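You operate a simulated robot arm through the tools that you are given. There is no shell and no other tool. Be economical: measure what you need, move in short steps, check, and stop when the job is done.

You are at the controls of a simulated two-armed robot. One attempt, no reset.

TASK
Switch the bench strip off, plug in the grey lamp base, fit the tall white lamp and light it.
Fine: the yellow plug goes in while the strip is off; strip on again; lamp in before the slider goes up to HIGH; leave the other plugs in and the power box dial off. Where these are worked on the way, their far stop is far enough and under half their travel is too little: switch of the bench strip.

Only the result counts: the job must be done as asked and must still hold three seconds after the hand-in. Knocking over, shifting, dropping, spilling or breaking anything else fails it.

THE ROBOT
Two 7-joint arms with two-finger grippers on one trunk, on a base that drives. Base frame: it is fixed to the floor where the robot stands at the start and does not move with it; the origin is under the middle of the robot, x ahead of it, y to its left, z up. Lengths are in m, angles in degrees, forces in N, time in s.
The left shoulder is at the start at [0.05, 0.191, 1.117], the right one opposite. With the tool pointing down near the work surface each hand reaches from about 0.22 to 0.74 m from the robot's upright axis, wherever it stands, measured 20 degrees to its own side. Places, roughly: black plug [0.7, 0.1, 0.9]; dial of the power box [0.6, 0.6, 1]; gold ring of the grey lamp base [0.5, -0.1, 0.9]; orange plug [0.8, 0.1, 0.9]; slider of the grey lamp base [0.4, 0, 0.9]; switch of the bench strip [0.5, 0.1, 0.9]; test bench [0.7, 0.5, 0.5]; yellow socket [0.5, 0.1, 0.9]. Payload 2.69 kg a hand.
The TCP of each hand is the grasp point between the finger pads, 0.02 m short of the fingertips. In the tool frame z runs along the fingers and y along their closing line. Largest opening 0.1 m; the body of the gripper starts 0.063 m behind the TCP.
Orientation is told as [roll, pitch, yaw] about the base's x, y, z axes, in that order, counted from this pose: with the fingers straight down and closing along the base's y, the tool's x points along the base's -x, its y along +y and its z along -z.

THE INTERFACE
- The arms move only by the tool nudge_tool. It takes "left_deltas", "right_deltas" or both (then of equal length, played together; a hand with none holds still); each is a list of rows, each a list of 6 numbers: the shift along the tool's x, y, z in units of 25 mm (1.0 is 25 mm), then the turn, a rotation vector about the tool's x, y, z in units of 4 degrees (1.0 is 4 degrees). In form: [[dx, dy, dz, ax, ay, az], ...]. A call has 1 to 20 rows; each row shifts and turns the commanded pose from where the row before left it, along the tool's axes as they then stand. "left_jaw" and "right_jaw" are, for a hand that has rows, the gripper command, from -1 (fully open) to 1 (shut), values between in proportion, set as the call begins (left out, the last holds). A call with a number of a shift or a turn outside -1 to 1 is refused whole. A row lasts 0.2 s, in which the tool goes at most 0.05 m and 8.6 degrees; a call with a longer step from one row to the next is refused whole, and so is a gripper value outside its range. Where a pose cannot be reached the arm comes as near as it can. A force on the tool above 40 N (or 10 N above the force at the start of the call, whichever is more), or a blocked arm, ends the call early, and 0.2 s more pass. The fingers move at their own pace (about 0.153 m/s each) and stop on an object; they squeeze with about 28 N. The grip force told is the motor's: it shows also when the fingers shut on nothing. Time passes only in rows, and 0.2 s behind the last, so rows that do not move let the fingers close. It gives the time, the measured TCP pose, the force on the tool (base axes), the opening and the grip force at its end, in the units of the frame above (readings bear some noise), with the torque about the TCP (base axes, N m) and any sound that the robot's microphone picked up.
- Cameras (640 x 400 px; columns grow to the right, rows downward): "scene" is now at [0.1213, 0.0078, 1.3008]; the picture's right is [0.04, -1.00, 0.00], its down [-0.48, -0.02, -0.88] and it looks along [0.88, 0.03, -0.48] (base axes); focal length 214 px, centre (320, 200). "left" rides on the left gripper at [0.07, 0.019, -0.099] in its tool frame; the picture's right is [-0.26, 0.97, 0.00], its down [-0.75, -0.20, -0.63] and it looks along [-0.61, -0.16, 0.78] (tool axes); focal length 230 px, centre (320, 200). "right" rides on the right gripper at [0.07, -0.019, -0.099] in its tool frame; the picture's right is [0.26, 0.97, 0.00], its down [-0.75, 0.20, -0.63] and it looks along [-0.61, 0.16, 0.78] (tool axes); focal length 230 px, centre (320, 200). There is no depth. A picture from a camera that has moved, and an enlarged one, comes with that camera's place and axes in the base frame and with its lens. The place of the scene camera against the robot may be out by one fixed shift of up to 0.012 m in any direction.
- grab_frame(camera): a new picture of that camera. No time passes.
- raise_lower(by): slides the trunk up (or, below 0, down) by that many m; the arms and the scene camera ride with it, the base frame stays. It gives what a move gives, with no picture.
- base_move(legs): drives the robot by 1 to 6 legs, each [ahead, left, turn to the left] in m, m and degrees, along the robot's own axes; the way and the turn of a leg run together, so that a leg with both is an arc; at most 1.5 m and 180 degrees a leg. The arms and the cameras ride along, it lands a little off, and it stops where it bumps. It gives what a move gives.
- aim_head(pan, tilt): turns the head with the scene camera to pan (to the left, within 80 degrees either way) and tilt (down, from -29 to 69), counted from straight ahead of the robot. It gives what a move gives.
- enlarge(camera, box): a new picture of the part [left, top, right, bottom] of that camera's present view, enlarged. No time passes.
- finish_job(): hands the job in; it is judged then, once.

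Work in short steps. Places have to be worked out from the pictures, the camera data and where the tool is seen: move nearer, look again, correct. Check each grasp and each placing, and mend what went wrong. You have 120 turns and 88 pictures in all, those below and enlarged ones among them. Open the grippers and draw the arms clear of the work before you hand the job in, unless the task says otherwise; then end with one line.

The tools are called as name(argument=value, ...) on one line, values as JSON. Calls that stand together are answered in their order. nudge_tool: Moves the arms, as the interface text tells. Its arguments: {"type":"object","properties":{"left_deltas":{"type":"array"},"left_jaw":{"type":"number"},"right_deltas":{"type":"array"},"right_jaw":{"type":"number"}},"required":[]} The other tools are called the same way: raise_lower (by) slides the trunk up or down; base_move (legs) drives the base; aim_head (pan, tilt) turns the head that bears the scene camera; grab_frame (camera) takes a picture; enlarge (camera, box) takes an enlarged picture of a part of a camera's view; finish_job () hands the job in.

At the start:

```text
time: 0.0
left_position: [0.3647, 0.2548, 1.2037]
left_tcp_rot: [-0.1, 0.0, 0.0]
left_force: [-0.3, 0.4, 0.2]
left_moment: [-0.02, 0.02, -0.03]
left_width: 0.1
left_finger_force: 0.1
right_position: [0.4345, -0.1, 1.1841]
right_tcp_rot: [0.0, 0.0, 0.0]
right_force: [0.5, 0.3, -1.2]
right_moment: [0.0, -0.03, -0.03]
right_width: 0.1003
right_finger_force: 0.0
trunk travel left (down, up): [-0.175, 0.148]
robot x, y, heading: [-0.0017, 0.0003, -0.1]
head pan, tilt: [2.3, 28.5]
```

scene: 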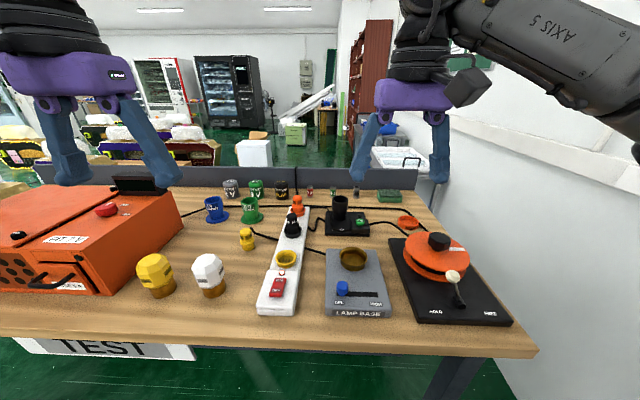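
right: 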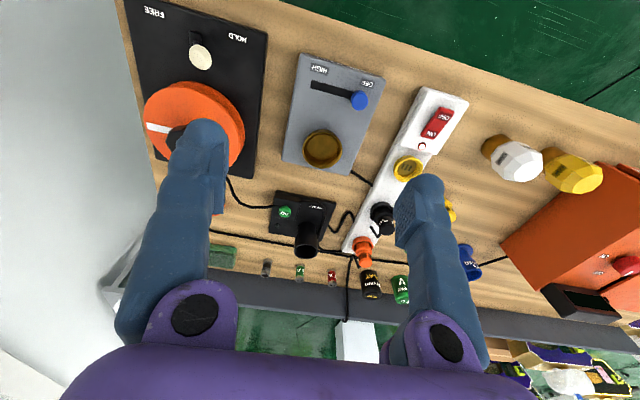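
left: 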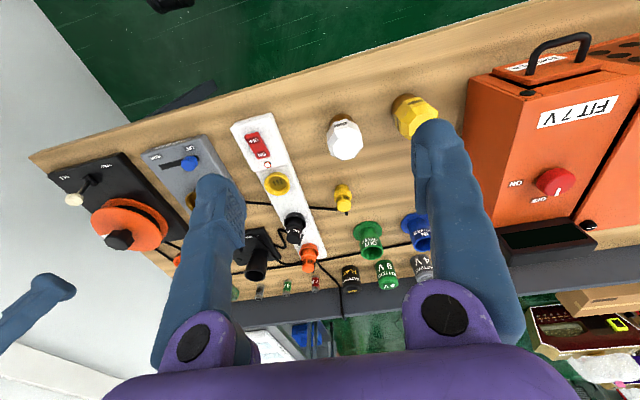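

I see the strip with a red switch, a loose yellow plug, white and yellow lamps, and the grey lamp base. I enlarge to get details.

enlarge(camera="scene", box=[220, 180, 420, 330])

enlarge(camera="scene", box=[120, 170, 320, 310])

enlarge(camera="right", box=[270, 40, 590, 250])

```text
2.67 times, centred on (320, 255) of scene
camera zoom: at [0.1213, 0.0078, 1.3008], right [0.04, -1.0, 0.0], down [-0.48, -0.02, -0.88], along [0.88, 0.03, -0.48], focal length 572 px, centre (320, 53)
```

zoom: 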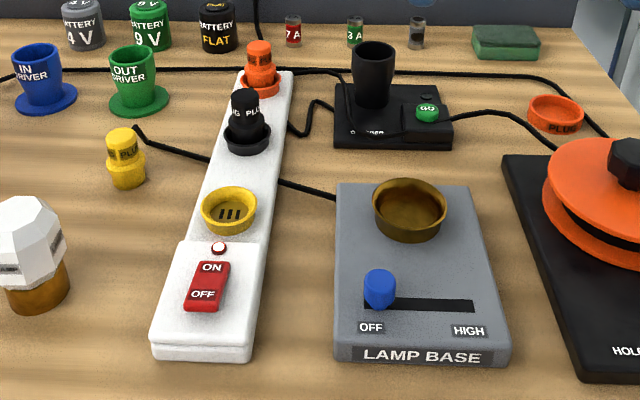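

```text
2.86 times, centred on (220, 240) of scene
camera zoom: at [0.1213, 0.0078, 1.3008], right [0.04, -1.0, 0.0], down [-0.48, -0.02, -0.88], along [0.88, 0.03, -0.48], focal length 613 px, centre (606, 86)
```

zoom: 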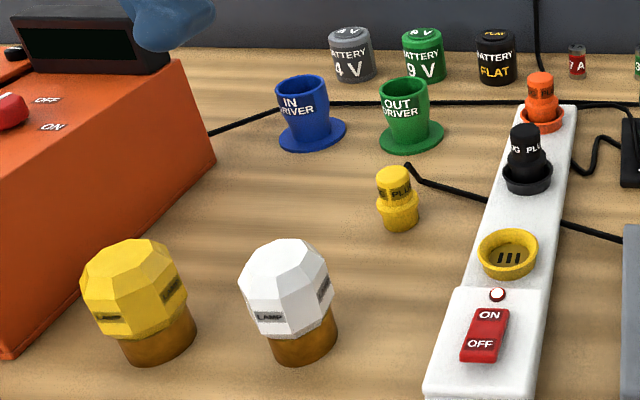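

```text
1.90 times, centred on (430, 145) of right
camera zoom: at [0.3641, -0.118, 1.2833], right [-0.26, 0.97, 0.0], down [0.75, 0.2, 0.63], along [0.61, 0.16, -0.78], focal length 438 px, centre (110, 305)
```

zoom: 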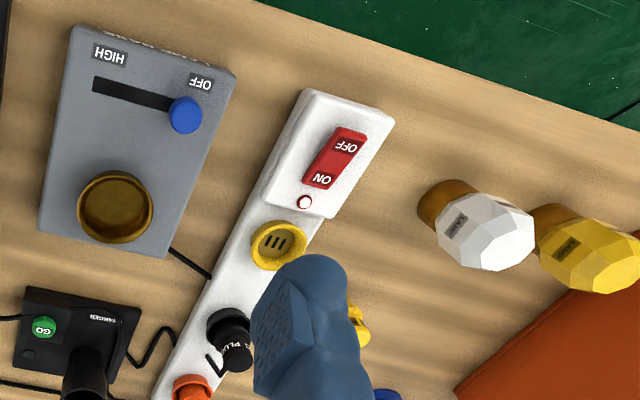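

The strip, plug and lamp all lie roughly in front of the left hand. I move the left hand forward and down for a closer view, still well above everything.

nudge_tool(left_deltas=[[-0.6, -0.3, 0.6, 0, 0, 0], [-0.6, -0.3, 0.6, 0, 0, 0], [-0.6, -0.3, 0.6, 0, 0, 0], [-0.6, -0.3, 0.6, 0, 0, 0], [-0.6, -0.3, 0.6, 0, 0, 0], [-0.6, -0.3, 0.6, 0, 0, 0], [0, 0, 0, 0, 0, 0]])

grab_frame(camera="left")

```text
time: 1.6
left_position: [0.453, 0.2072, 1.1123]
left_tcp_rot: [0.0, 0.0, 0.1]
left_force: [0.5, 0.5, 0.5]
left_moment: [0.03, -0.01, -0.03]
left_width: 0.0997
left_finger_force: 0.1
right_position: [0.4335, -0.0989, 1.1843]
right_tcp_rot: [0.0, 0.1, 0.1]
right_force: [0.2, -0.6, 0.1]
right_moment: [-0.04, 0.01, 0.01]
right_width: 0.1002
right_finger_force: 0.0
trunk travel left (down, up): [-0.175, 0.148]
robot x, y, heading: [-0.0002, 0.0006, -0.1]
head pan, tilt: [2.3, 28.5]
```

```text
81 pictures are left
camera left: at [0.3835, 0.2261, 1.212], right [0.26, 0.97, 0.0], down [0.75, -0.2, 0.63], along [0.61, -0.16, -0.78], focal length 230 px, centre (320, 200)
```

left: 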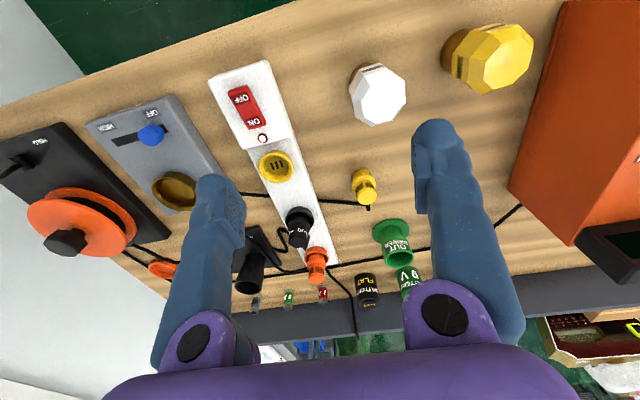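

Zooming in on the switch, socket and plug.

enlarge(camera="left", box=[200, 50, 420, 220])

```text
2.35 times, centred on (310, 135) of left
camera zoom: at [0.3835, 0.2261, 1.212], right [0.26, 0.97, 0.0], down [0.75, -0.2, 0.63], along [0.61, -0.16, -0.78], focal length 541 px, centre (344, 353)
```

zoom: 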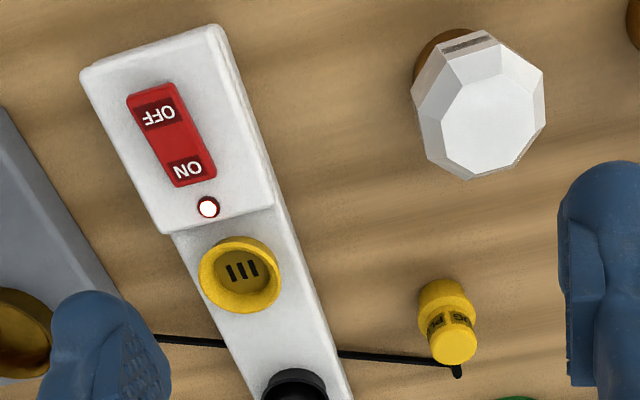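

Socket rim triangulates to about [0.55, 0.11, 0.89]; the OFF end of the rocker to about [0.44, 0.107]. I shut the left jaw and go above the OFF end, tip at about 0.95.

nudge_tool(left_deltas=[[0.1, -0.66, 0.5, 0, 0, 0], [0.1, -0.66, 0.8, 0, 0, 0], [0.1, -0.66, 0.8, 0, 0, 0], [0.1, -0.66, 0.8, 0, 0, 0], [0.1, -0.66, 0.8, 0, 0, 0], [0.1, -0.66, 0.8, 0, 0, 0], [0, 0, 0.8, 0, 0, 0], [0, 0, 0.2, 0, 0, 0]], left_jaw=1)

grab_frame(camera="left")

enlarge(camera="scene", box=[220, 180, 420, 330])

```text
time: 3.4
left_position: [0.4327, 0.1288, 0.9774]
left_tcp_rot: [-0.1, -0.1, 0.0]
left_force: [0.0, 0.0, 0.0]
left_moment: [-0.02, 0.02, -0.01]
left_width: 0.0
left_finger_force: 27.5
left hand out of reach, approached as far as the arm can: row 6
right_position: [0.4334, -0.1003, 1.1848]
right_tcp_rot: [0.0, -0.1, 0.0]
right_force: [1.0, 0.2, -0.3]
right_moment: [-0.05, 0.0, -0.02]
right_width: 0.1
right_finger_force: 0.0
trunk travel left (down, up): [-0.175, 0.148]
robot x, y, heading: [0.0019, -0.0044, 0.3]
head pan, tilt: [2.3, 28.5]
```

```text
79 pictures are left
camera left: at [0.3617, 0.1482, 1.0777], right [0.26, 0.97, 0.0], down [0.75, -0.2, 0.63], along [0.61, -0.16, -0.78], focal length 230 px, centre (320, 200)
```

left: 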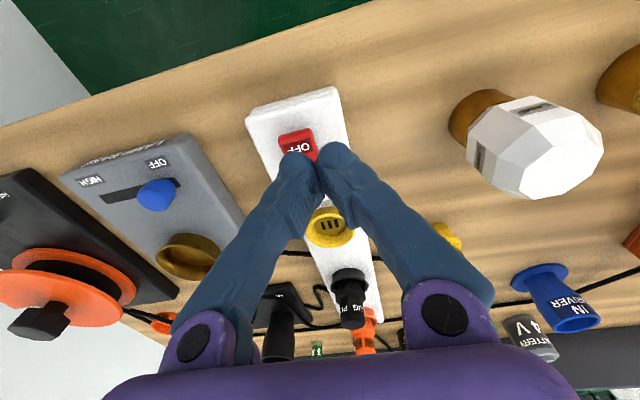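

```text
2.67 times, centred on (320, 255) of scene
camera zoom: at [0.1211, 0.0077, 1.3009], right [0.04, -1.0, 0.0], down [-0.48, -0.02, -0.88], along [0.88, 0.03, -0.48], focal length 572 px, centre (320, 53)
```

zoom: 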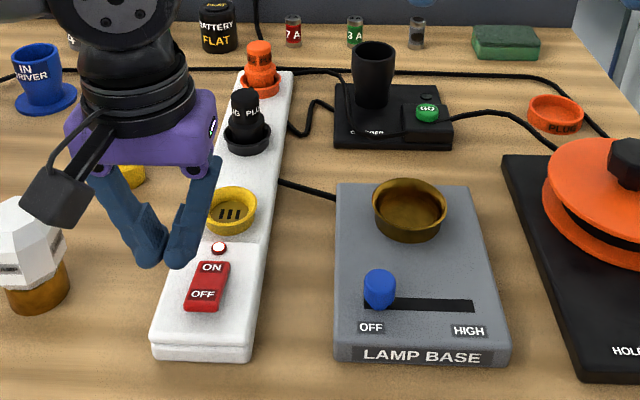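

The left arm can't cross further than y≈0.13 here, so I lift it a little and drive the robot 0.15 m to its right to bring the strip into comfortable reach.

nudge_tool(left_deltas=[[0, 0.3, -1, 0, 0, 0], [0, 0.3, -1, 0, 0, 0], [0, 0, -1, 0, 0, 0], [0, 0, 0, 0, 0, 0]])

base_move(legs=[[0, -0.15, 0]])

```text
time: 4.4
left_position: [0.4347, 0.1423, 1.0532]
left_tcp_rot: [0.0, 0.1, -0.1]
left_force: [-0.2, 0.6, -0.7]
left_moment: [-0.02, 0.02, 0.0]
left_width: 0.0
left_finger_force: 28.0
right_position: [0.4327, -0.0999, 1.1834]
right_tcp_rot: [0.0, 0.0, 0.0]
right_force: [-0.4, -0.3, -0.3]
right_moment: [0.02, -0.01, -0.02]
right_width: 0.1002
right_finger_force: 0.1
trunk travel left (down, up): [-0.175, 0.148]
robot x, y, heading: [-0.003, 0.001, 0.0]
head pan, tilt: [2.3, 28.5]
```

```text
time: 6.3
left_position: [0.4347, 0.0062, 1.0539]
left_tcp_rot: [0.0, 0.0, -0.2]
left_force: [-0.2, 0.7, -0.3]
left_moment: [0.0, -0.03, -0.05]
left_width: 0.0
left_finger_force: 28.2
right_position: [0.435, -0.2365, 1.1847]
right_tcp_rot: [0.0, 0.0, -0.4]
right_force: [-0.3, 0.4, 0.2]
right_moment: [0.02, 0.0, 0.03]
right_width: 0.0999
right_finger_force: 0.0
trunk travel left (down, up): [-0.175, 0.148]
robot x, y, heading: [0.0008, -0.131, -0.2]
head pan, tilt: [2.3, 28.5]
stopped in leg 1: the robot was blocked; the commanded pose is now the measured one
```

Blocked slightly short at y≈-0.131 (right wall), but that suffices for the strip. I move the left tip over the rocker's OFF end at [0.440, 0.110].

nudge_tool(left_deltas=[[-0.2, 0.83, 0.3, 0, 0, 0], [0, 0.83, 0.3, 0, 0, 0], [0, 0.83, 0.6, 0, 0, 0], [0, 0.83, 0.9, 0, 0, 0], [0, 0.83, 0.9, 0, 0, 0], [0, 0, 0.9, 0, 0, 0], [0, 0, 0, 0, 0, 0]])

grab_frame(camera="left")

grab_frame(camera="scene")

```text
time: 7.9
left_position: [0.44, 0.11, 0.9551]
left_tcp_rot: [0.0, 0.0, -0.1]
left_force: [0.5, 0.3, 0.2]
left_moment: [0.02, -0.01, -0.03]
left_width: 0.0
left_finger_force: 28.4
right_position: [0.4345, -0.2368, 1.1853]
right_tcp_rot: [0.1, 0.0, -0.3]
right_force: [-0.6, 1.1, 0.3]
right_moment: [-0.01, 0.0, 0.01]
right_width: 0.1001
right_finger_force: 0.2
trunk travel left (down, up): [-0.175, 0.148]
robot x, y, heading: [-0.0008, -0.1349, -0.2]
head pan, tilt: [2.3, 28.5]
```

```text
77 pictures are left
camera left: at [0.3701, 0.1294, 1.0555], right [0.26, 0.97, 0.0], down [0.75, -0.2, 0.63], along [0.61, -0.16, -0.78], focal length 230 px, centre (320, 200)
```

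left: 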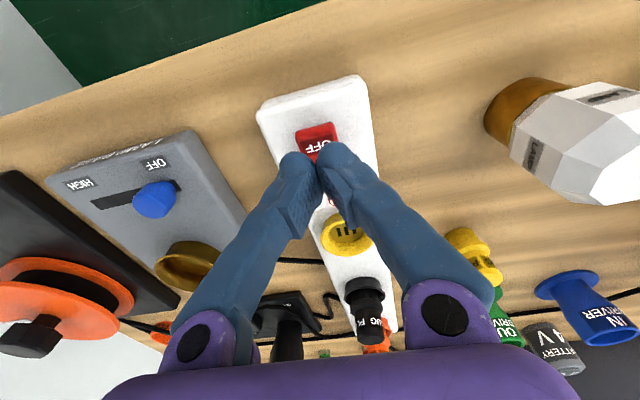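

```text
76 pictures are left
camera scene: at [0.1219, -0.1274, 1.3009], right [0.04, -1.0, 0.0], down [-0.48, -0.02, -0.88], along [0.88, 0.03, -0.48], focal length 214 px, centre (320, 200)
```

scene: 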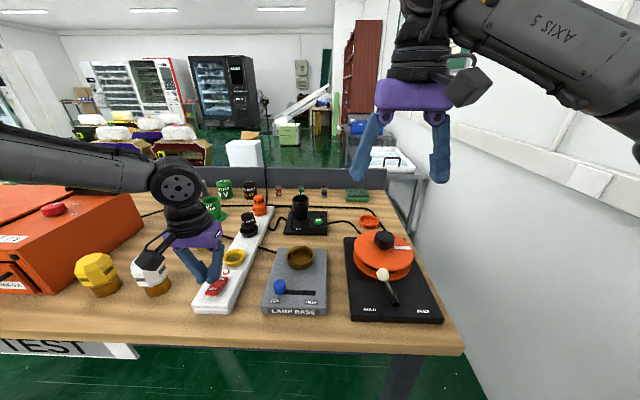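

The tip lines up over the OFF end. Pressing down in small steps until contact.

nudge_tool(left_deltas=[[0, 0, 0.4, 0, 0, 0], [0, 0, 0.4, 0, 0, 0], [0, 0, 0.2, 0, 0, 0], [0, 0, 0.2, 0, 0, 0], [0, 0, 0.2, 0, 0, 0], [0, 0, 0.2, 0, 0, 0], [0, 0, 0.2, 0, 0, 0], [0, 0, 0.2, 0, 0, 0]])

```text
time: 9.5
left_position: [0.4402, 0.1094, 0.9193]
left_tcp_rot: [0.2, -0.6, -0.2]
left_force: [-14.0, 2.6, 22.1]
left_moment: [0.06, -0.01, 0.01]
left_width: 0.006
left_finger_force: 29.3
right_position: [0.4315, -0.2369, 1.1854]
right_tcp_rot: [0.1, -0.1, -0.2]
right_force: [0.0, -0.5, 0.2]
right_moment: [0.0, 0.0, 0.02]
right_width: 0.0999
right_finger_force: 0.1
trunk travel left (down, up): [-0.175, 0.148]
robot x, y, heading: [-0.0021, -0.1361, -0.3]
head pan, tilt: [2.3, 28.5]
stopped in row 7 (left hand): the force on the tool passed its limit at 46 N (the readings are from after the stop); the commanded pose is now the measured one
```

Contact at tip z≈0.899 with a sharp force and no click. I look at the switch.

enlarge(camera="left", box=[230, 70, 430, 210])

enlarge(camera="scene", box=[160, 220, 280, 320])

```text
2.86 times, centred on (330, 140) of left
camera zoom: at [0.3686, 0.1278, 1.0195], right [0.26, 0.97, 0.01], down [0.74, -0.21, 0.64], along [0.61, -0.16, -0.77], focal length 657 px, centre (291, 371)
```

zoom: 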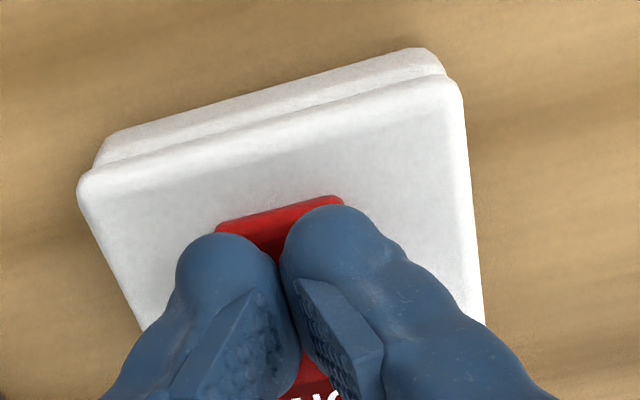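

```text
4.00 times, centred on (220, 270) of scene
camera zoom: at [0.119, -0.1277, 1.3014], right [0.04, -1.0, 0.0], down [-0.47, -0.02, -0.88], along [0.88, 0.03, -0.47], focal length 858 px, centre (720, -80)
```

zoom: 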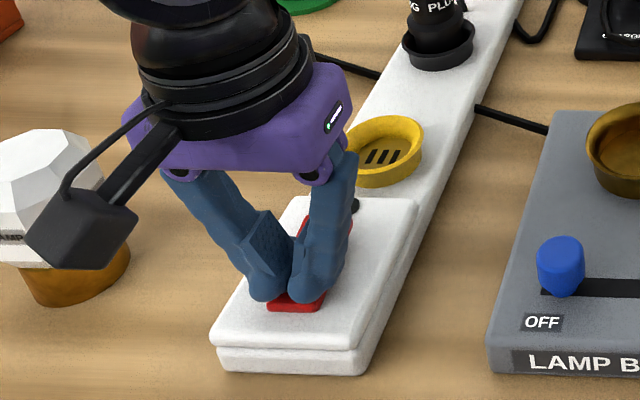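

The indicator now looks dark. I lift and check.

nudge_tool(left_deltas=[[0, 0, -0.6, 0, 0, 0], [0, 0, -1, 0, 0, 0], [0, 0, -1, 0, 0, 0], [0, 0, -1, 0, 0, 0], [0, 0.5, -1, 0, 0, 0], [0, 1, -1, 0, 0, 0], [0, 1, -1, 0, 0, 0], [0, 0, 0, 0, 0, 0]])

enlarge(camera="left", box=[200, 50, 420, 220])

enlarge(camera="scene", box=[120, 180, 280, 320])

```text
time: 11.3
left_position: [0.4412, 0.1705, 1.082]
left_tcp_rot: [0.2, -0.2, -0.2]
left_force: [0.4, 0.4, 0.4]
left_moment: [0.0, 0.02, -0.03]
left_width: 0.0
left_finger_force: 29.4
right_position: [0.4335, -0.2375, 1.1856]
right_tcp_rot: [0.0, 0.0, -0.2]
right_force: [-0.9, 1.2, -0.3]
right_moment: [0.0, 0.0, 0.01]
right_width: 0.0998
right_finger_force: 0.1
trunk travel left (down, up): [-0.175, 0.148]
robot x, y, heading: [0.0018, -0.1334, -0.3]
head pan, tilt: [2.3, 28.5]
```

```text
2.35 times, centred on (310, 135) of left
camera zoom: at [0.3713, 0.1891, 1.1823], right [0.26, 0.97, 0.0], down [0.75, -0.2, 0.63], along [0.61, -0.16, -0.77], focal length 541 px, centre (344, 353)
```

zoom: 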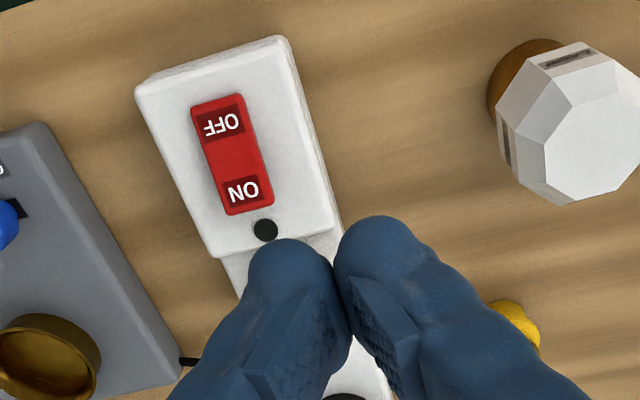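

```text
2.86 times, centred on (200, 250) of scene
camera zoom: at [0.1221, -0.1275, 1.3008], right [0.04, -1.0, 0.0], down [-0.48, -0.02, -0.88], along [0.88, 0.03, -0.48], focal length 613 px, centre (663, 57)
```

zoom: 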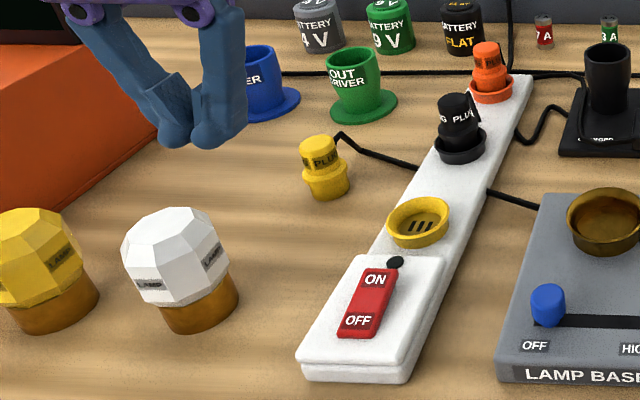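

Strip is off (indicator dark). Next the yellow plug at about [0.64, 0.24]; I drive back left a bit to shorten the reach, then open the jaw and view it from closer.

base_move(legs=[[0, 0.07, 0]])

nudge_tool(left_deltas=[[-0.6, 0, 0, 0, 0, 0], [-0.6, 0, 0, 0, 0, 0], [-0.6, 0, 0, 0, 0, 0], [-0.6, 0, 0, 0, 0, 0], [-0.6, 0, 0, 0, 0, 0], [0, 0, 0.7, 0, 0, 0], [0, 0, 0.7, 0, 0, 0], [0, 0, 0, 0, 0, 0]], left_jaw=-1)

grab_frame(camera="left")

```text
time: 12.6
left_position: [0.4411, 0.2413, 1.0815]
left_tcp_rot: [0.1, -0.4, -0.2]
left_force: [0.2, 0.8, -0.1]
left_moment: [-0.03, 0.03, 0.0]
left_width: 0.0002
left_finger_force: 29.0
right_position: [0.4349, -0.1653, 1.1846]
right_tcp_rot: [-0.1, 0.0, -0.3]
right_force: [-1.0, -0.2, 0.4]
right_moment: [-0.01, 0.0, -0.01]
right_width: 0.0999
right_finger_force: 0.1
trunk travel left (down, up): [-0.175, 0.148]
robot x, y, heading: [0.0049, -0.066, -0.5]
head pan, tilt: [2.3, 28.5]
```

```text
time: 14.4
left_position: [0.5162, 0.2406, 1.047]
left_tcp_rot: [0.1, -0.5, -0.2]
left_force: [0.5, -0.2, 0.3]
left_moment: [0.0, 0.01, -0.01]
left_width: 0.1
left_finger_force: 0.1
right_position: [0.4354, -0.1656, 1.1856]
right_tcp_rot: [0.1, 0.0, -0.3]
right_force: [0.6, -0.2, 0.0]
right_moment: [-0.01, 0.01, 0.01]
right_width: 0.0996
right_finger_force: 0.1
trunk travel left (down, up): [-0.175, 0.148]
robot x, y, heading: [-0.0014, -0.0628, -0.2]
head pan, tilt: [2.3, 28.5]
```

```text
71 pictures are left
camera left: at [0.4461, 0.2596, 1.147], right [0.26, 0.97, 0.0], down [0.75, -0.2, 0.63], along [0.61, -0.16, -0.77], focal length 230 px, centre (320, 200)
```

left: 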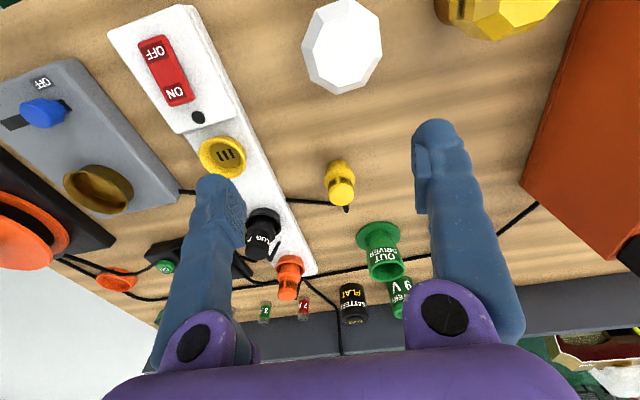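

Plug top at about [0.633, 0.240]. Moving nearer and lower for a better fix.

nudge_tool(left_deltas=[[-0.8, 0, 0.4, 0, 0, 0], [-0.8, 0, 0.4, 0, 0, 0], [-0.8, 0, 0.4, 0, 0, 0], [-0.6, 0, 0.4, 0, 0, 0], [0, 0, 0.2, 0, 0, 0], [0, 0, 0, 0, 0, 0]])

grab_frame(camera="left")

```text
time: 15.8
left_position: [0.592, 0.2408, 1.0028]
left_tcp_rot: [0.1, -0.4, -0.2]
left_force: [-0.3, 0.1, -0.2]
left_moment: [0.0, 0.04, 0.0]
left_width: 0.1
left_finger_force: 0.1
right_position: [0.4346, -0.166, 1.1847]
right_tcp_rot: [0.1, 0.1, -0.3]
right_force: [0.8, -0.4, -0.1]
right_moment: [0.02, 0.04, 0.02]
right_width: 0.1001
right_finger_force: 0.1
trunk travel left (down, up): [-0.175, 0.148]
robot x, y, heading: [-0.0036, -0.0664, -0.5]
head pan, tilt: [2.3, 28.5]
```

```text
70 pictures are left
camera left: at [0.5215, 0.2597, 1.1032], right [0.26, 0.97, 0.0], down [0.75, -0.2, 0.63], along [0.61, -0.16, -0.77], focal length 230 px, centre (320, 200)
```

left: 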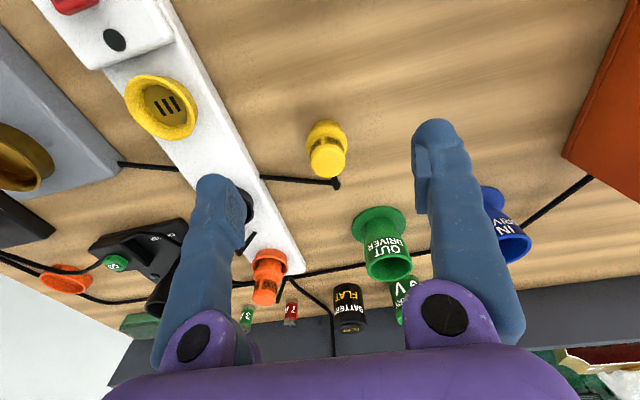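

Plug top fixed at about [0.632, 0.239, 0.905]. Moving over it and descending with open jaws around it (TCP z ≈ 0.897).

nudge_tool(left_deltas=[[-0.8, -0.08, 0, 0, 0, 0], [-0.8, 0, 0, 0, 0, 0], [0, 0, 0.7, 0, 0, 0], [0, 0, 0.7, 0, 0, 0], [0, 0, 0.7, 0, 0, 0], [0, 0, 0.7, 0, 0, 0], [0, 0, 0, 0, 0, 0]])

grab_frame(camera="left")

enlarge(camera="scene", box=[120, 150, 320, 290])

```text
time: 17.4
left_position: [0.6076, 0.245, 0.9361]
left_tcp_rot: [0.1, -0.4, -0.2]
left_force: [-0.4, 0.0, 0.1]
left_moment: [0.01, 0.02, -0.02]
left_width: 0.0999
left_finger_force: 0.0
left hand out of reach, approached as far as the arm can: row 2, 5, 6
right_position: [0.4346, -0.1667, 1.1836]
right_tcp_rot: [0.0, 0.0, -0.2]
right_force: [-0.8, 0.7, -0.5]
right_moment: [-0.01, 0.04, 0.02]
right_width: 0.0999
right_finger_force: 0.1
trunk travel left (down, up): [-0.175, 0.148]
robot x, y, heading: [-0.0002, -0.0648, -0.2]
head pan, tilt: [2.3, 28.5]
```

```text
69 pictures are left
camera left: at [0.5365, 0.2633, 1.0364], right [0.26, 0.97, 0.0], down [0.74, -0.2, 0.64], along [0.61, -0.16, -0.77], focal length 230 px, centre (320, 200)
```

left: 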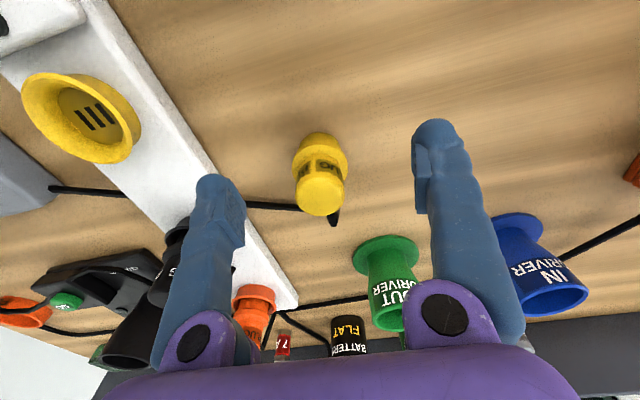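

```text
2.86 times, centred on (220, 220) of scene
camera zoom: at [0.1221, -0.0567, 1.3008], right [0.04, -1.0, 0.0], down [-0.48, -0.02, -0.88], along [0.88, 0.03, -0.48], focal length 613 px, centre (606, 143)
```

zoom: 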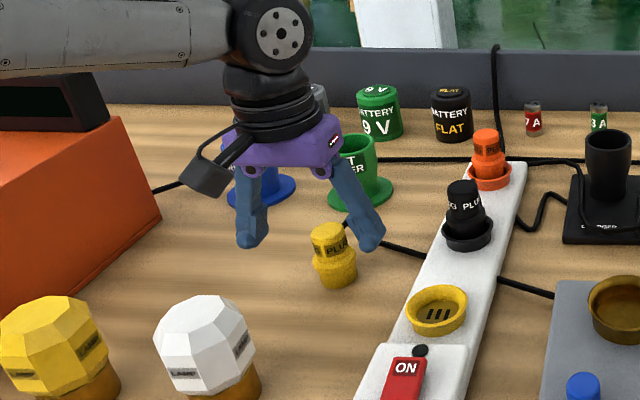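

The reach runs out here, so I lift a little and drive the robot left to bring the plug closer, then re-approach.

nudge_tool(left_deltas=[[0.3, 0, -0.9, 0, 0, 0], [0.3, 0, -0.9, 0, 0, 0], [0, 0, -0.8, 0, 0, 0], [0, 0, 0, 0, 0, 0]])

base_move(legs=[[0, 0.13, 0]])

```text
time: 18.4
left_position: [0.5908, 0.2446, 1.0012]
left_tcp_rot: [0.1, -0.3, -0.3]
left_force: [-0.3, 1.9, 0.8]
left_moment: [0.01, 0.01, -0.02]
left_width: 0.1001
left_finger_force: 0.1
right_position: [0.4346, -0.166, 1.1849]
right_tcp_rot: [0.1, 0.1, -0.3]
right_force: [-0.8, 0.8, 0.0]
right_moment: [0.02, 0.03, -0.02]
right_width: 0.0999
right_finger_force: 0.1
trunk travel left (down, up): [-0.175, 0.148]
robot x, y, heading: [0.0025, -0.0627, -0.3]
head pan, tilt: [2.3, 28.5]
```

```text
time: 20.2
left_position: [0.5909, 0.3792, 1.0]
left_tcp_rot: [0.0, -0.4, -0.3]
left_force: [0.2, 0.4, 1.0]
left_moment: [0.01, 0.0, -0.01]
left_width: 0.0999
left_finger_force: 0.1
right_position: [0.4346, -0.0313, 1.1848]
right_tcp_rot: [0.1, 0.0, -0.2]
right_force: [0.5, -0.1, -0.3]
right_moment: [0.02, -0.02, 0.02]
right_width: 0.0998
right_finger_force: 0.1
trunk travel left (down, up): [-0.175, 0.148]
robot x, y, heading: [-0.0015, 0.0718, -0.3]
head pan, tilt: [2.3, 28.5]
```

Now move back across to above the plug at [0.632, 0.239] at z≈0.96 and check.

nudge_tool(left_deltas=[[-0.25, -0.8, 0, 0, 0, 0], [-0.25, -0.8, 0, 0, 0, 0], [-0.25, -0.8, 0, 0, 0, 0], [-0.25, -0.8, 0, 0, 0, 0], [-0.25, -0.8, 0, 0, 0, 0], [-0.25, -0.8, 0.4, 0, 0, 0], [-0.14, -0.8, 0.6, 0, 0, 0], [0, 0, 0.6, 0, 0, 0], [0, 0, 0, 0, 0, 0]])

grab_frame(camera="left")

```text
time: 22.2
left_position: [0.559, 0.289, 0.968]
left_tcp_rot: [-0.1, -0.5, -0.3]
left_force: [-0.5, 0.1, -1.4]
left_moment: [0.0, 0.0, -0.02]
left_width: 0.1001
left_finger_force: 0.1
left hand out of reach, approached as far as the arm can: row 2, 3, 4, 5, 6, 7
right_position: [0.4346, -0.0307, 1.1855]
right_tcp_rot: [0.1, 0.1, -0.2]
right_force: [-0.1, 0.5, -0.6]
right_moment: [-0.01, 0.01, 0.04]
right_width: 0.1003
right_finger_force: 0.0
trunk travel left (down, up): [-0.175, 0.148]
robot x, y, heading: [-0.0007, 0.0692, -0.2]
head pan, tilt: [2.3, 28.5]
```

```text
67 pictures are left
camera left: at [0.4893, 0.3085, 1.0669], right [0.26, 0.97, 0.0], down [0.74, -0.2, 0.64], along [0.61, -0.16, -0.77], focal length 230 px, centre (320, 200)
```

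left: 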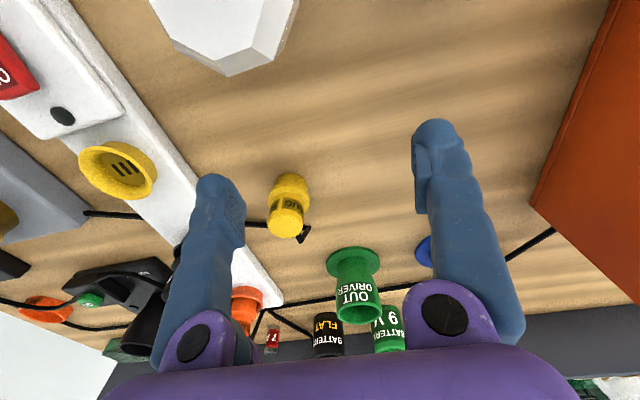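

The straight-ahead yaw seems to limit the left arm here. I try turning the wrist while staying at this height, then probe towards the plug.

nudge_tool(left_deltas=[[0, 0, -0.4, 0, 0, 1], [0, 0, -0.4, 0, 0, 1], [0, 0, 0, 0, 0, 1], [0, 0, 0, 0, 0, 1], [0, 0, 0, 0, 0, 1], [0, 0, 0, 0, 0, 1], [0, 0, 0, 0, 0, 0]])

```text
time: 23.8
left_position: [0.562, 0.2882, 0.9869]
left_tcp_rot: [0.2, -0.3, -24.4]
left_force: [-0.5, 0.2, 0.7]
left_moment: [-0.03, -0.01, 0.0]
left_width: 0.0998
left_finger_force: 0.0
right_position: [0.4351, -0.0311, 1.1852]
right_tcp_rot: [0.1, -0.1, -0.3]
right_force: [-0.1, 1.0, 0.4]
right_moment: [-0.01, 0.0, 0.01]
right_width: 0.0998
right_finger_force: 0.1
trunk travel left (down, up): [-0.175, 0.148]
robot x, y, heading: [0.0024, 0.0698, -0.3]
head pan, tilt: [2.3, 28.5]
```

The turn to yaw −24° went through without complaint. Probing towards the plug with it.

nudge_tool(left_deltas=[[-0.7, -0.27, 0, 0, 0, 0], [-0.7, -0.27, 0, 0, 0, 0], [-0.7, -0.27, 0, 0, 0, 0], [0, 0, 0, 0, 0, 0]])

```text
time: 24.8
left_position: [0.5625, 0.2881, 0.9871]
left_tcp_rot: [0.3, -0.4, -24.2]
left_force: [0.3, 0.4, -0.3]
left_moment: [-0.01, 0.0, 0.0]
left_width: 0.0999
left_finger_force: 0.2
left hand out of reach, approached as far as the arm can: row 1, 2, 3
right_position: [0.4346, -0.0312, 1.1846]
right_tcp_rot: [0.1, 0.0, -0.4]
right_force: [-0.7, 0.5, 0.8]
right_moment: [-0.05, 0.0, 0.02]
right_width: 0.1002
right_finger_force: 0.1
trunk travel left (down, up): [-0.175, 0.148]
robot x, y, heading: [0.0007, 0.0696, -0.4]
head pan, tilt: [2.3, 28.5]
```

No movement with that yaw either. I look at the arm's configuration.

aim_head(pan=25, tilt=20)

grab_frame(camera="scene")

```text
time: 25.7
left_position: [0.5625, 0.2888, 0.9874]
left_tcp_rot: [0.4, -0.3, -24.3]
left_force: [-0.1, -0.6, 0.0]
left_moment: [-0.02, 0.0, -0.01]
left_width: 0.0998
left_finger_force: 0.1
right_position: [0.4347, -0.0314, 1.1853]
right_tcp_rot: [0.1, 0.0, -0.3]
right_force: [-0.3, -0.3, -0.2]
right_moment: [0.02, -0.04, 0.0]
right_width: 0.1
right_finger_force: 0.1
trunk travel left (down, up): [-0.175, 0.148]
robot x, y, heading: [0.0005, 0.0706, 0.1]
head pan, tilt: [25.0, 20.0]
```

```text
66 pictures are left
camera scene: at [0.1161, 0.1137, 1.3144], right [0.42, -0.91, 0.0], down [-0.31, -0.14, -0.94], along [0.85, 0.39, -0.34], focal length 214 px, centre (320, 200)
```

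scene: 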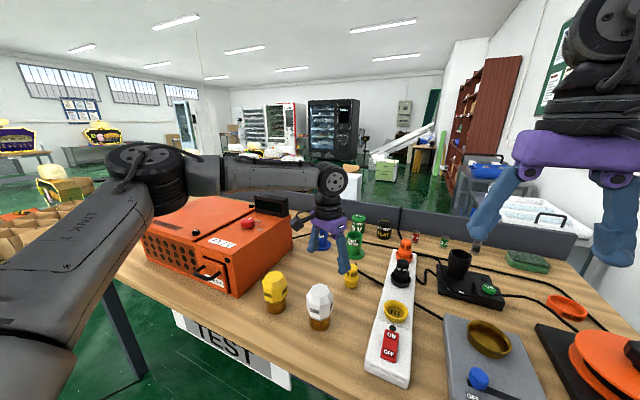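

The elbow is far out left, with the forearm coming across. I try the opposite yaw (+24°) and probe again.

nudge_tool(left_deltas=[[0, 0, 0, 0, 0, -1], [0, 0, 0, 0, 0, -1], [0, 0, 0, 0, 0, -1], [0, 0, 0, 0, 0, -1], [0, 0, 0, 0, 0, -1], [0, 0, 0, 0, 0, -1], [0, 0, 0, 0, 0, -1], [0, 0, 0, 0, 0, -1], [0, 0, 0, 0, 0, -1], [0, 0, 0, 0, 0, -1], [0, 0, 0, 0, 0, -1], [0, 0, 0, 0, 0, -1], [0, 0, 0, 0, 0, 0]])

nudge_tool(left_deltas=[[-0.27, -0.7, 0, 0, 0, 0], [-0.27, -0.7, 0, 0, 0, 0], [-0.27, -0.7, 0, 0, 0, 0], [0, 0, 0, 0, 0, 0]])

```text
time: 28.5
left_position: [0.562, 0.2899, 0.9867]
left_tcp_rot: [-0.2, -0.4, 23.7]
left_force: [1.1, -0.7, 0.1]
left_moment: [0.01, 0.02, 0.02]
left_width: 0.0999
left_finger_force: 0.0
right_position: [0.436, -0.0307, 1.1847]
right_tcp_rot: [0.1, -0.1, -0.3]
right_force: [0.4, -1.0, -0.1]
right_moment: [-0.02, 0.01, 0.0]
right_width: 0.0999
right_finger_force: 0.1
trunk travel left (down, up): [-0.175, 0.148]
robot x, y, heading: [0.002, 0.0705, -0.1]
head pan, tilt: [25.0, 20.0]
```

```text
time: 29.5
left_position: [0.562, 0.2896, 0.9869]
left_tcp_rot: [-0.2, -0.4, 23.7]
left_force: [0.1, 0.5, 0.6]
left_moment: [-0.02, -0.04, 0.0]
left_width: 0.1001
left_finger_force: 0.0
left hand out of reach, approached as far as the arm can: row 1, 2, 3
right_position: [0.4346, -0.0309, 1.1845]
right_tcp_rot: [0.1, -0.1, -0.4]
right_force: [-0.1, 0.5, -0.4]
right_moment: [-0.02, 0.01, 0.01]
right_width: 0.1002
right_finger_force: 0.1
trunk travel left (down, up): [-0.175, 0.148]
robot x, y, heading: [-0.0004, 0.07, -0.3]
head pan, tilt: [25.0, 20.0]
```

Yaw is free, so the limit is in the wrist's position. I probe the same direction from 8 cm higher to see how height matters.

nudge_tool(left_deltas=[[0, 0, -0.8, 0, 0, 1], [0, 0, -0.8, 0, 0, 1], [0, 0, -0.8, 0, 0, 1], [0, 0, -0.8, 0, 0, 1], [0, 0, 0, 0, 0, 1], [0, 0, 0, 0, 0, 1], [-0.7, 0, 0, 0, 0, 0], [-0.7, 0, 0, 0, 0, 0], [-0.7, 0, 0, 0, 0, 0], [0, -0.7, 0, 0, 0, 0], [0, -0.7, 0, 0, 0, 0], [0, -0.7, 0, 0, 0, 0], [0, 0, 0, 0, 0, 0]])

```text
time: 32.3
left_position: [0.5568, 0.2814, 1.0595]
left_tcp_rot: [0.1, -0.4, -0.1]
left_force: [-0.3, -0.1, 2.0]
left_moment: [0.0, 0.0, 0.0]
left_width: 0.1
left_finger_force: 0.1
left hand out of reach, approached as far as the arm can: row 7, 8, 9, 10, 11, 12
right_position: [0.4349, -0.0321, 1.1846]
right_tcp_rot: [0.0, 0.0, -0.3]
right_force: [0.0, 0.4, -0.3]
right_moment: [-0.03, 0.01, -0.03]
right_width: 0.1002
right_finger_force: 0.0
trunk travel left (down, up): [-0.175, 0.148]
robot x, y, heading: [0.0011, 0.0707, -0.2]
head pan, tilt: [25.0, 20.0]
```

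Height of the hand alone doesn't help. I try raising the trunk 0.1 m and probing from there.

raise_lower(by=0.1)

nudge_tool(left_deltas=[[0, 0, 0.9, 0, 0, 0], [0, 0, 0.9, 0, 0, 0], [0, 0, 0.9, 0, 0, 0], [0, 0, 0.9, 0, 0, 0], [-0.7, 0, 0, 0, 0, 0], [-0.7, 0, 0, 0, 0, 0], [0, -0.7, 0, 0, 0, 0], [0, -0.7, 0, 0, 0, 0], [0, 0, 0, 0, 0, 0]])

```text
time: 33.6
left_position: [0.5568, 0.2828, 1.159]
left_tcp_rot: [0.1, -0.4, -0.2]
left_force: [0.7, 1.1, 0.5]
left_moment: [0.0, 0.01, 0.02]
left_width: 0.1
left_finger_force: 0.1
right_position: [0.435, -0.0321, 1.2849]
right_tcp_rot: [0.2, 0.0, -0.3]
right_force: [0.7, 0.5, -0.2]
right_moment: [0.0, 0.01, -0.04]
right_width: 0.1001
right_finger_force: 0.1
trunk travel left (down, up): [-0.275, 0.048]
robot x, y, heading: [0.0016, 0.0732, -0.2]
head pan, tilt: [25.0, 20.0]
```

```text
time: 35.6
left_position: [0.5529, 0.2803, 1.0753]
left_tcp_rot: [0.0, -0.5, -0.1]
left_force: [0.6, 0.1, 0.0]
left_moment: [0.0, -0.02, 0.01]
left_width: 0.1
left_finger_force: 0.0
left hand out of reach, approached as far as the arm can: row 4, 5, 6, 7, 8
right_position: [0.4347, -0.0316, 1.2842]
right_tcp_rot: [0.1, 0.0, -0.3]
right_force: [0.5, 0.8, -0.3]
right_moment: [0.01, -0.01, 0.03]
right_width: 0.1
right_finger_force: 0.2
trunk travel left (down, up): [-0.275, 0.048]
robot x, y, heading: [0.0001, 0.0711, -0.1]
head pan, tilt: [25.0, 20.0]
```

Worse with the trunk up. I try the other way: lift the hand, then lower the trunk to 0.1 below nominal.

nudge_tool(left_deltas=[[0.2, 0.3, -1, 0, 0, 0], [0, 0, -1, 0, 0, 0], [0, 0, -1, 0, 0, 0], [0, 0, -1, 0, 0, 0], [0, 0, -0.6, 0, 0, 0], [0, 0, 0, 0, 0, 0]])

raise_lower(by=-0.2)

nudge_tool(left_deltas=[[-0.7, 0, 0, 0, 0, 0], [-0.7, 0, 0, 0, 0, 0], [0, -0.7, 0, 0, 0, 0], [0, -0.7, 0, 0, 0, 0], [0, 0, 0, 0, 0, 0]])

```text
time: 37.0
left_position: [0.5461, 0.2865, 1.19]
left_tcp_rot: [0.1, -0.4, -0.3]
left_force: [0.9, 0.2, 0.0]
left_moment: [-0.01, -0.01, 0.0]
left_width: 0.0999
left_finger_force: 0.0
right_position: [0.4347, -0.0307, 1.2852]
right_tcp_rot: [0.1, 0.1, -0.3]
right_force: [-0.6, -0.7, -0.1]
right_moment: [-0.03, 0.03, -0.01]
right_width: 0.1001
right_finger_force: 0.0
trunk travel left (down, up): [-0.275, 0.048]
robot x, y, heading: [-0.0006, 0.0678, -0.4]
head pan, tilt: [25.0, 20.0]
```

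```text
time: 39.2
left_position: [0.5468, 0.2867, 0.9911]
left_tcp_rot: [0.1, -0.4, -0.3]
left_force: [0.1, 0.7, 0.3]
left_moment: [-0.01, 0.0, 0.03]
left_width: 0.0999
left_finger_force: 0.1
right_position: [0.4342, -0.0319, 1.0846]
right_tcp_rot: [0.1, 0.0, -0.3]
right_force: [0.3, 0.2, 0.2]
right_moment: [0.02, -0.01, -0.01]
right_width: 0.0998
right_finger_force: 0.0
trunk travel left (down, up): [-0.075, 0.248]
robot x, y, heading: [-0.0024, 0.0709, -0.3]
head pan, tilt: [25.0, 20.0]
```

```text
time: 40.4
left_position: [0.5482, 0.2794, 0.9818]
left_tcp_rot: [0.0, -0.6, -0.2]
left_force: [-0.3, -0.5, -0.4]
left_moment: [-0.02, 0.01, 0.01]
left_width: 0.0999
left_finger_force: 0.1
left hand out of reach, approached as far as the arm can: row 1, 2, 3, 4
right_position: [0.4337, -0.0323, 1.0849]
right_tcp_rot: [0.1, -0.1, -0.4]
right_force: [0.3, -0.8, 0.2]
right_moment: [0.04, -0.01, 0.02]
right_width: 0.1002
right_finger_force: 0.1
trunk travel left (down, up): [-0.075, 0.248]
robot x, y, heading: [0.0012, 0.0721, -0.3]
head pan, tilt: [25.0, 20.0]
```

The limit is at the same x regardless of height, so it is angular: the left arm wants targets well to its left. I restore the trunk and turn the robot 40° to the right so that all work lies to its left side.

raise_lower(by=0.1)

base_move(legs=[[0, 0, -40]])

aim_head(pan=45, tilt=30)

grab_frame(camera="scene")

```text
time: 41.7
left_position: [0.5488, 0.2793, 1.0816]
left_tcp_rot: [0.0, -0.5, -0.3]
left_force: [0.7, -1.3, 0.2]
left_moment: [0.01, -0.01, 0.0]
left_width: 0.1
left_finger_force: 0.1
right_position: [0.4345, -0.0315, 1.1852]
right_tcp_rot: [0.1, 0.0, -0.3]
right_force: [0.8, -0.5, 0.8]
right_moment: [0.0, 0.0, -0.01]
right_width: 0.0998
right_finger_force: 0.1
trunk travel left (down, up): [-0.175, 0.148]
robot x, y, heading: [0.0003, 0.0697, -0.1]
head pan, tilt: [25.0, 20.0]
```

```text
time: 44.0
left_position: [0.555, -0.121, 1.0811]
left_tcp_rot: [-0.1, -0.5, -40.2]
left_force: [-0.4, 0.0, 0.9]
left_moment: [-0.01, -0.02, 0.02]
left_width: 0.0999
left_finger_force: 0.1
right_position: [0.2672, -0.2876, 1.184]
right_tcp_rot: [0.0, 0.0, -40.3]
right_force: [-0.4, 0.3, -0.1]
right_moment: [-0.03, -0.01, 0.04]
right_width: 0.1002
right_finger_force: 0.1
trunk travel left (down, up): [-0.175, 0.148]
robot x, y, heading: [0.0033, 0.0731, -40.3]
head pan, tilt: [25.0, 20.0]
```

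```text
time: 44.8
left_position: [0.5561, -0.1208, 1.0807]
left_tcp_rot: [0.1, -0.5, -40.2]
left_force: [0.2, -0.1, -0.7]
left_moment: [0.03, 0.0, -0.01]
left_width: 0.1002
left_finger_force: 0.0
right_position: [0.2678, -0.2871, 1.1848]
right_tcp_rot: [0.1, -0.1, -40.2]
right_force: [0.5, 0.2, -0.6]
right_moment: [0.01, -0.03, -0.02]
right_width: 0.0998
right_finger_force: 0.0
trunk travel left (down, up): [-0.175, 0.148]
robot x, y, heading: [0.0055, 0.0724, -40.1]
head pan, tilt: [45.0, 30.0]
```

```text
65 pictures are left
camera scene: at [0.1123, 0.0565, 1.2984], right [0.08, -1.0, 0.0], down [-0.5, -0.04, -0.87], along [0.86, 0.07, -0.5], focal length 214 px, centre (320, 200)
```

scene: 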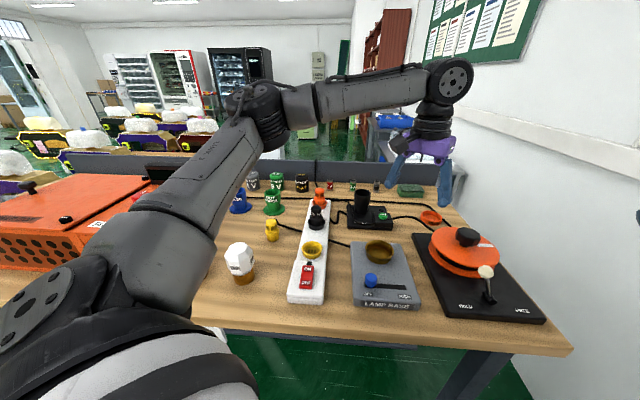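

Now the elbow is over the bench with plenty of room. I turn the tool back to yaw 0 and move it to above the plug at z≈1.02.

nudge_tool(left_deltas=[[0, 0, 0, 0, 0, -1], [0, 0, 0, 0, 0, -1], [0, 0, 0, 0, 0, -1], [0, 0, 0, 0, 0, -1], [0, 0, 0, 0, 0, -1], [0, 0, 0, 0, 0, -1], [0, 0, 0, 0, 0, -1], [0, 0, 0, 0, 0, -1], [0, 0, 0, 0, 0, -1], [0, 0, 0, 0, 0, -1], [0, 0, 0, 0, 0, 0]])

nudge_tool(left_deltas=[[-0.15, 0.9, 0.1, 0, 0, 0], [-0.15, 0.9, 0.1, 0, 0, 0], [-0.15, 0.9, 0.1, 0, 0, 0], [-0.15, 0.9, 0.1, 0, 0, 0], [-0.15, 0.9, 0.1, 0, 0, 0], [-0.15, 0.9, 0.1, 0, 0, 0], [-0.15, 0.9, 0.1, 0, 0, 0], [-0.15, 0.9, 0.1, 0, 0, 0], [-0.15, 0.9, 0.1, 0, 0, 0], [-0.15, 0.9, 0.1, 0, 0, 0], [-0.15, 0.9, 0.1, 0, 0, 0], [-0.15, 0.9, 0.1, 0, 0, 0], [-0.15, 0.9, 0.1, 0, 0, 0], [-0.15, 0.9, 0.1, 0, 0, 0], [-0.15, 0.9, 0.1, 0, 0, 0], [-0.15, 0.9, 0.1, 0, 0, 0], [0, 0, 0.5, 0, 0, 0], [0, 0, 0, 0, 0, 0]])

grab_frame(camera="left")

```text
time: 47.2
left_position: [0.5559, -0.1218, 1.0804]
left_tcp_rot: [-0.3, -0.4, -0.2]
left_force: [-0.3, -0.8, 0.4]
left_moment: [0.02, 0.0, -0.01]
left_width: 0.1
left_finger_force: 0.1
right_position: [0.2669, -0.286, 1.1848]
right_tcp_rot: [0.1, -0.1, -40.4]
right_force: [0.1, -0.2, 0.6]
right_moment: [-0.01, 0.0, 0.01]
right_width: 0.0999
right_finger_force: 0.1
trunk travel left (down, up): [-0.175, 0.148]
robot x, y, heading: [-0.0007, 0.0712, -40.2]
head pan, tilt: [45.0, 30.0]
```

```text
time: 51.0
left_position: [0.6162, 0.2371, 1.0276]
left_tcp_rot: [-0.4, -0.4, -0.3]
left_force: [0.3, 0.2, 0.4]
left_moment: [0.01, 0.0, -0.02]
left_width: 0.0998
left_finger_force: 0.0
right_position: [0.2681, -0.286, 1.1836]
right_tcp_rot: [0.1, 0.0, -40.4]
right_force: [-0.6, 0.2, 0.5]
right_moment: [0.02, 0.01, 0.02]
right_width: 0.1
right_finger_force: 0.0
trunk travel left (down, up): [-0.175, 0.148]
robot x, y, heading: [0.0011, 0.0742, -40.0]
head pan, tilt: [45.0, 30.0]
```

```text
64 pictures are left
camera left: at [0.5471, 0.2567, 1.1266], right [0.26, 0.96, 0.0], down [0.75, -0.2, 0.64], along [0.61, -0.17, -0.77], focal length 230 px, centre (320, 200)
```

left: 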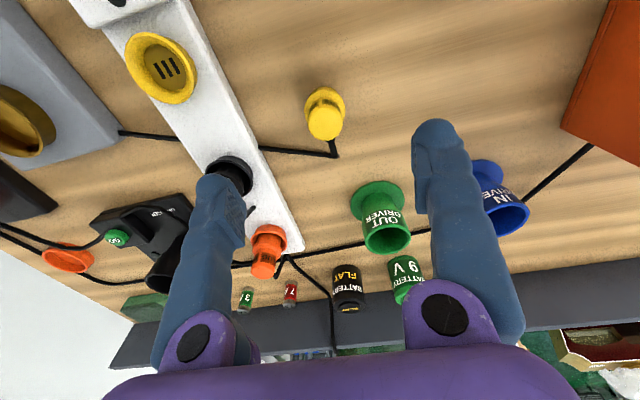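

Reach works well now. Plug top refixed at [0.630, 0.238]; descending around it to TCP z≈0.897.

nudge_tool(left_deltas=[[-0.6, 0.04, 0.6, 0, 0, 0], [0, 0, 0.9, 0, 0, 0], [0, 0, 0.9, 0, 0, 0], [0, 0, 0.9, 0, 0, 0], [0, 0, 0.9, 0, 0, 0], [0, 0, 0.6, 0, 0, 0], [0, 0, 0.4, 0, 0, 0], [0, 0, 0, 0, 0, 0]])

grab_frame(camera="left")

enlarge(camera="scene", box=[200, 180, 360, 300])

```text
time: 52.8
left_position: [0.6322, 0.234, 0.9]
left_tcp_rot: [0.0, -0.5, -0.3]
left_force: [-0.5, 0.0, -0.7]
left_moment: [-0.04, 0.0, 0.02]
left_width: 0.0999
left_finger_force: 0.0
right_position: [0.2664, -0.2904, 1.1836]
right_tcp_rot: [0.2, 0.1, -40.3]
right_force: [0.4, -0.2, 0.5]
right_moment: [0.01, 0.03, 0.01]
right_width: 0.1002
right_finger_force: 0.0
trunk travel left (down, up): [-0.175, 0.148]
robot x, y, heading: [-0.0003, 0.0709, -40.1]
head pan, tilt: [45.0, 30.0]
```

```text
63 pictures are left
camera left: at [0.5624, 0.2541, 0.9992], right [0.26, 0.96, 0.0], down [0.74, -0.2, 0.64], along [0.61, -0.17, -0.77], focal length 230 px, centre (320, 200)
```

left: 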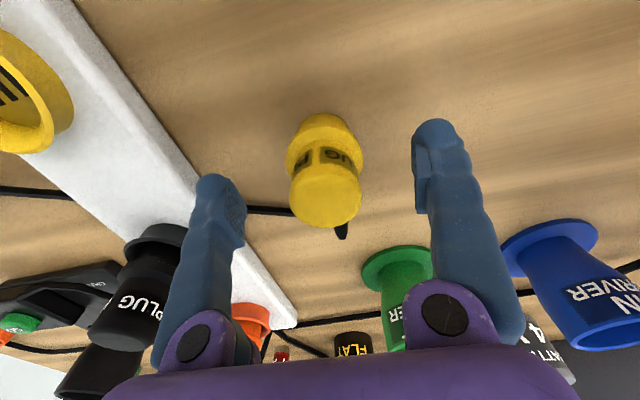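

```text
3.33 times, centred on (280, 240) of scene
camera zoom: at [0.1106, 0.0523, 1.2986], right [0.08, -1.0, 0.0], down [-0.5, -0.04, -0.87], along [0.86, 0.07, -0.5], focal length 715 px, centre (453, 67)
```

zoom: 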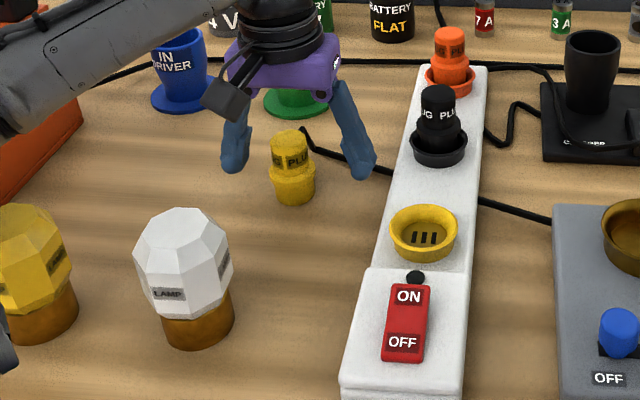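

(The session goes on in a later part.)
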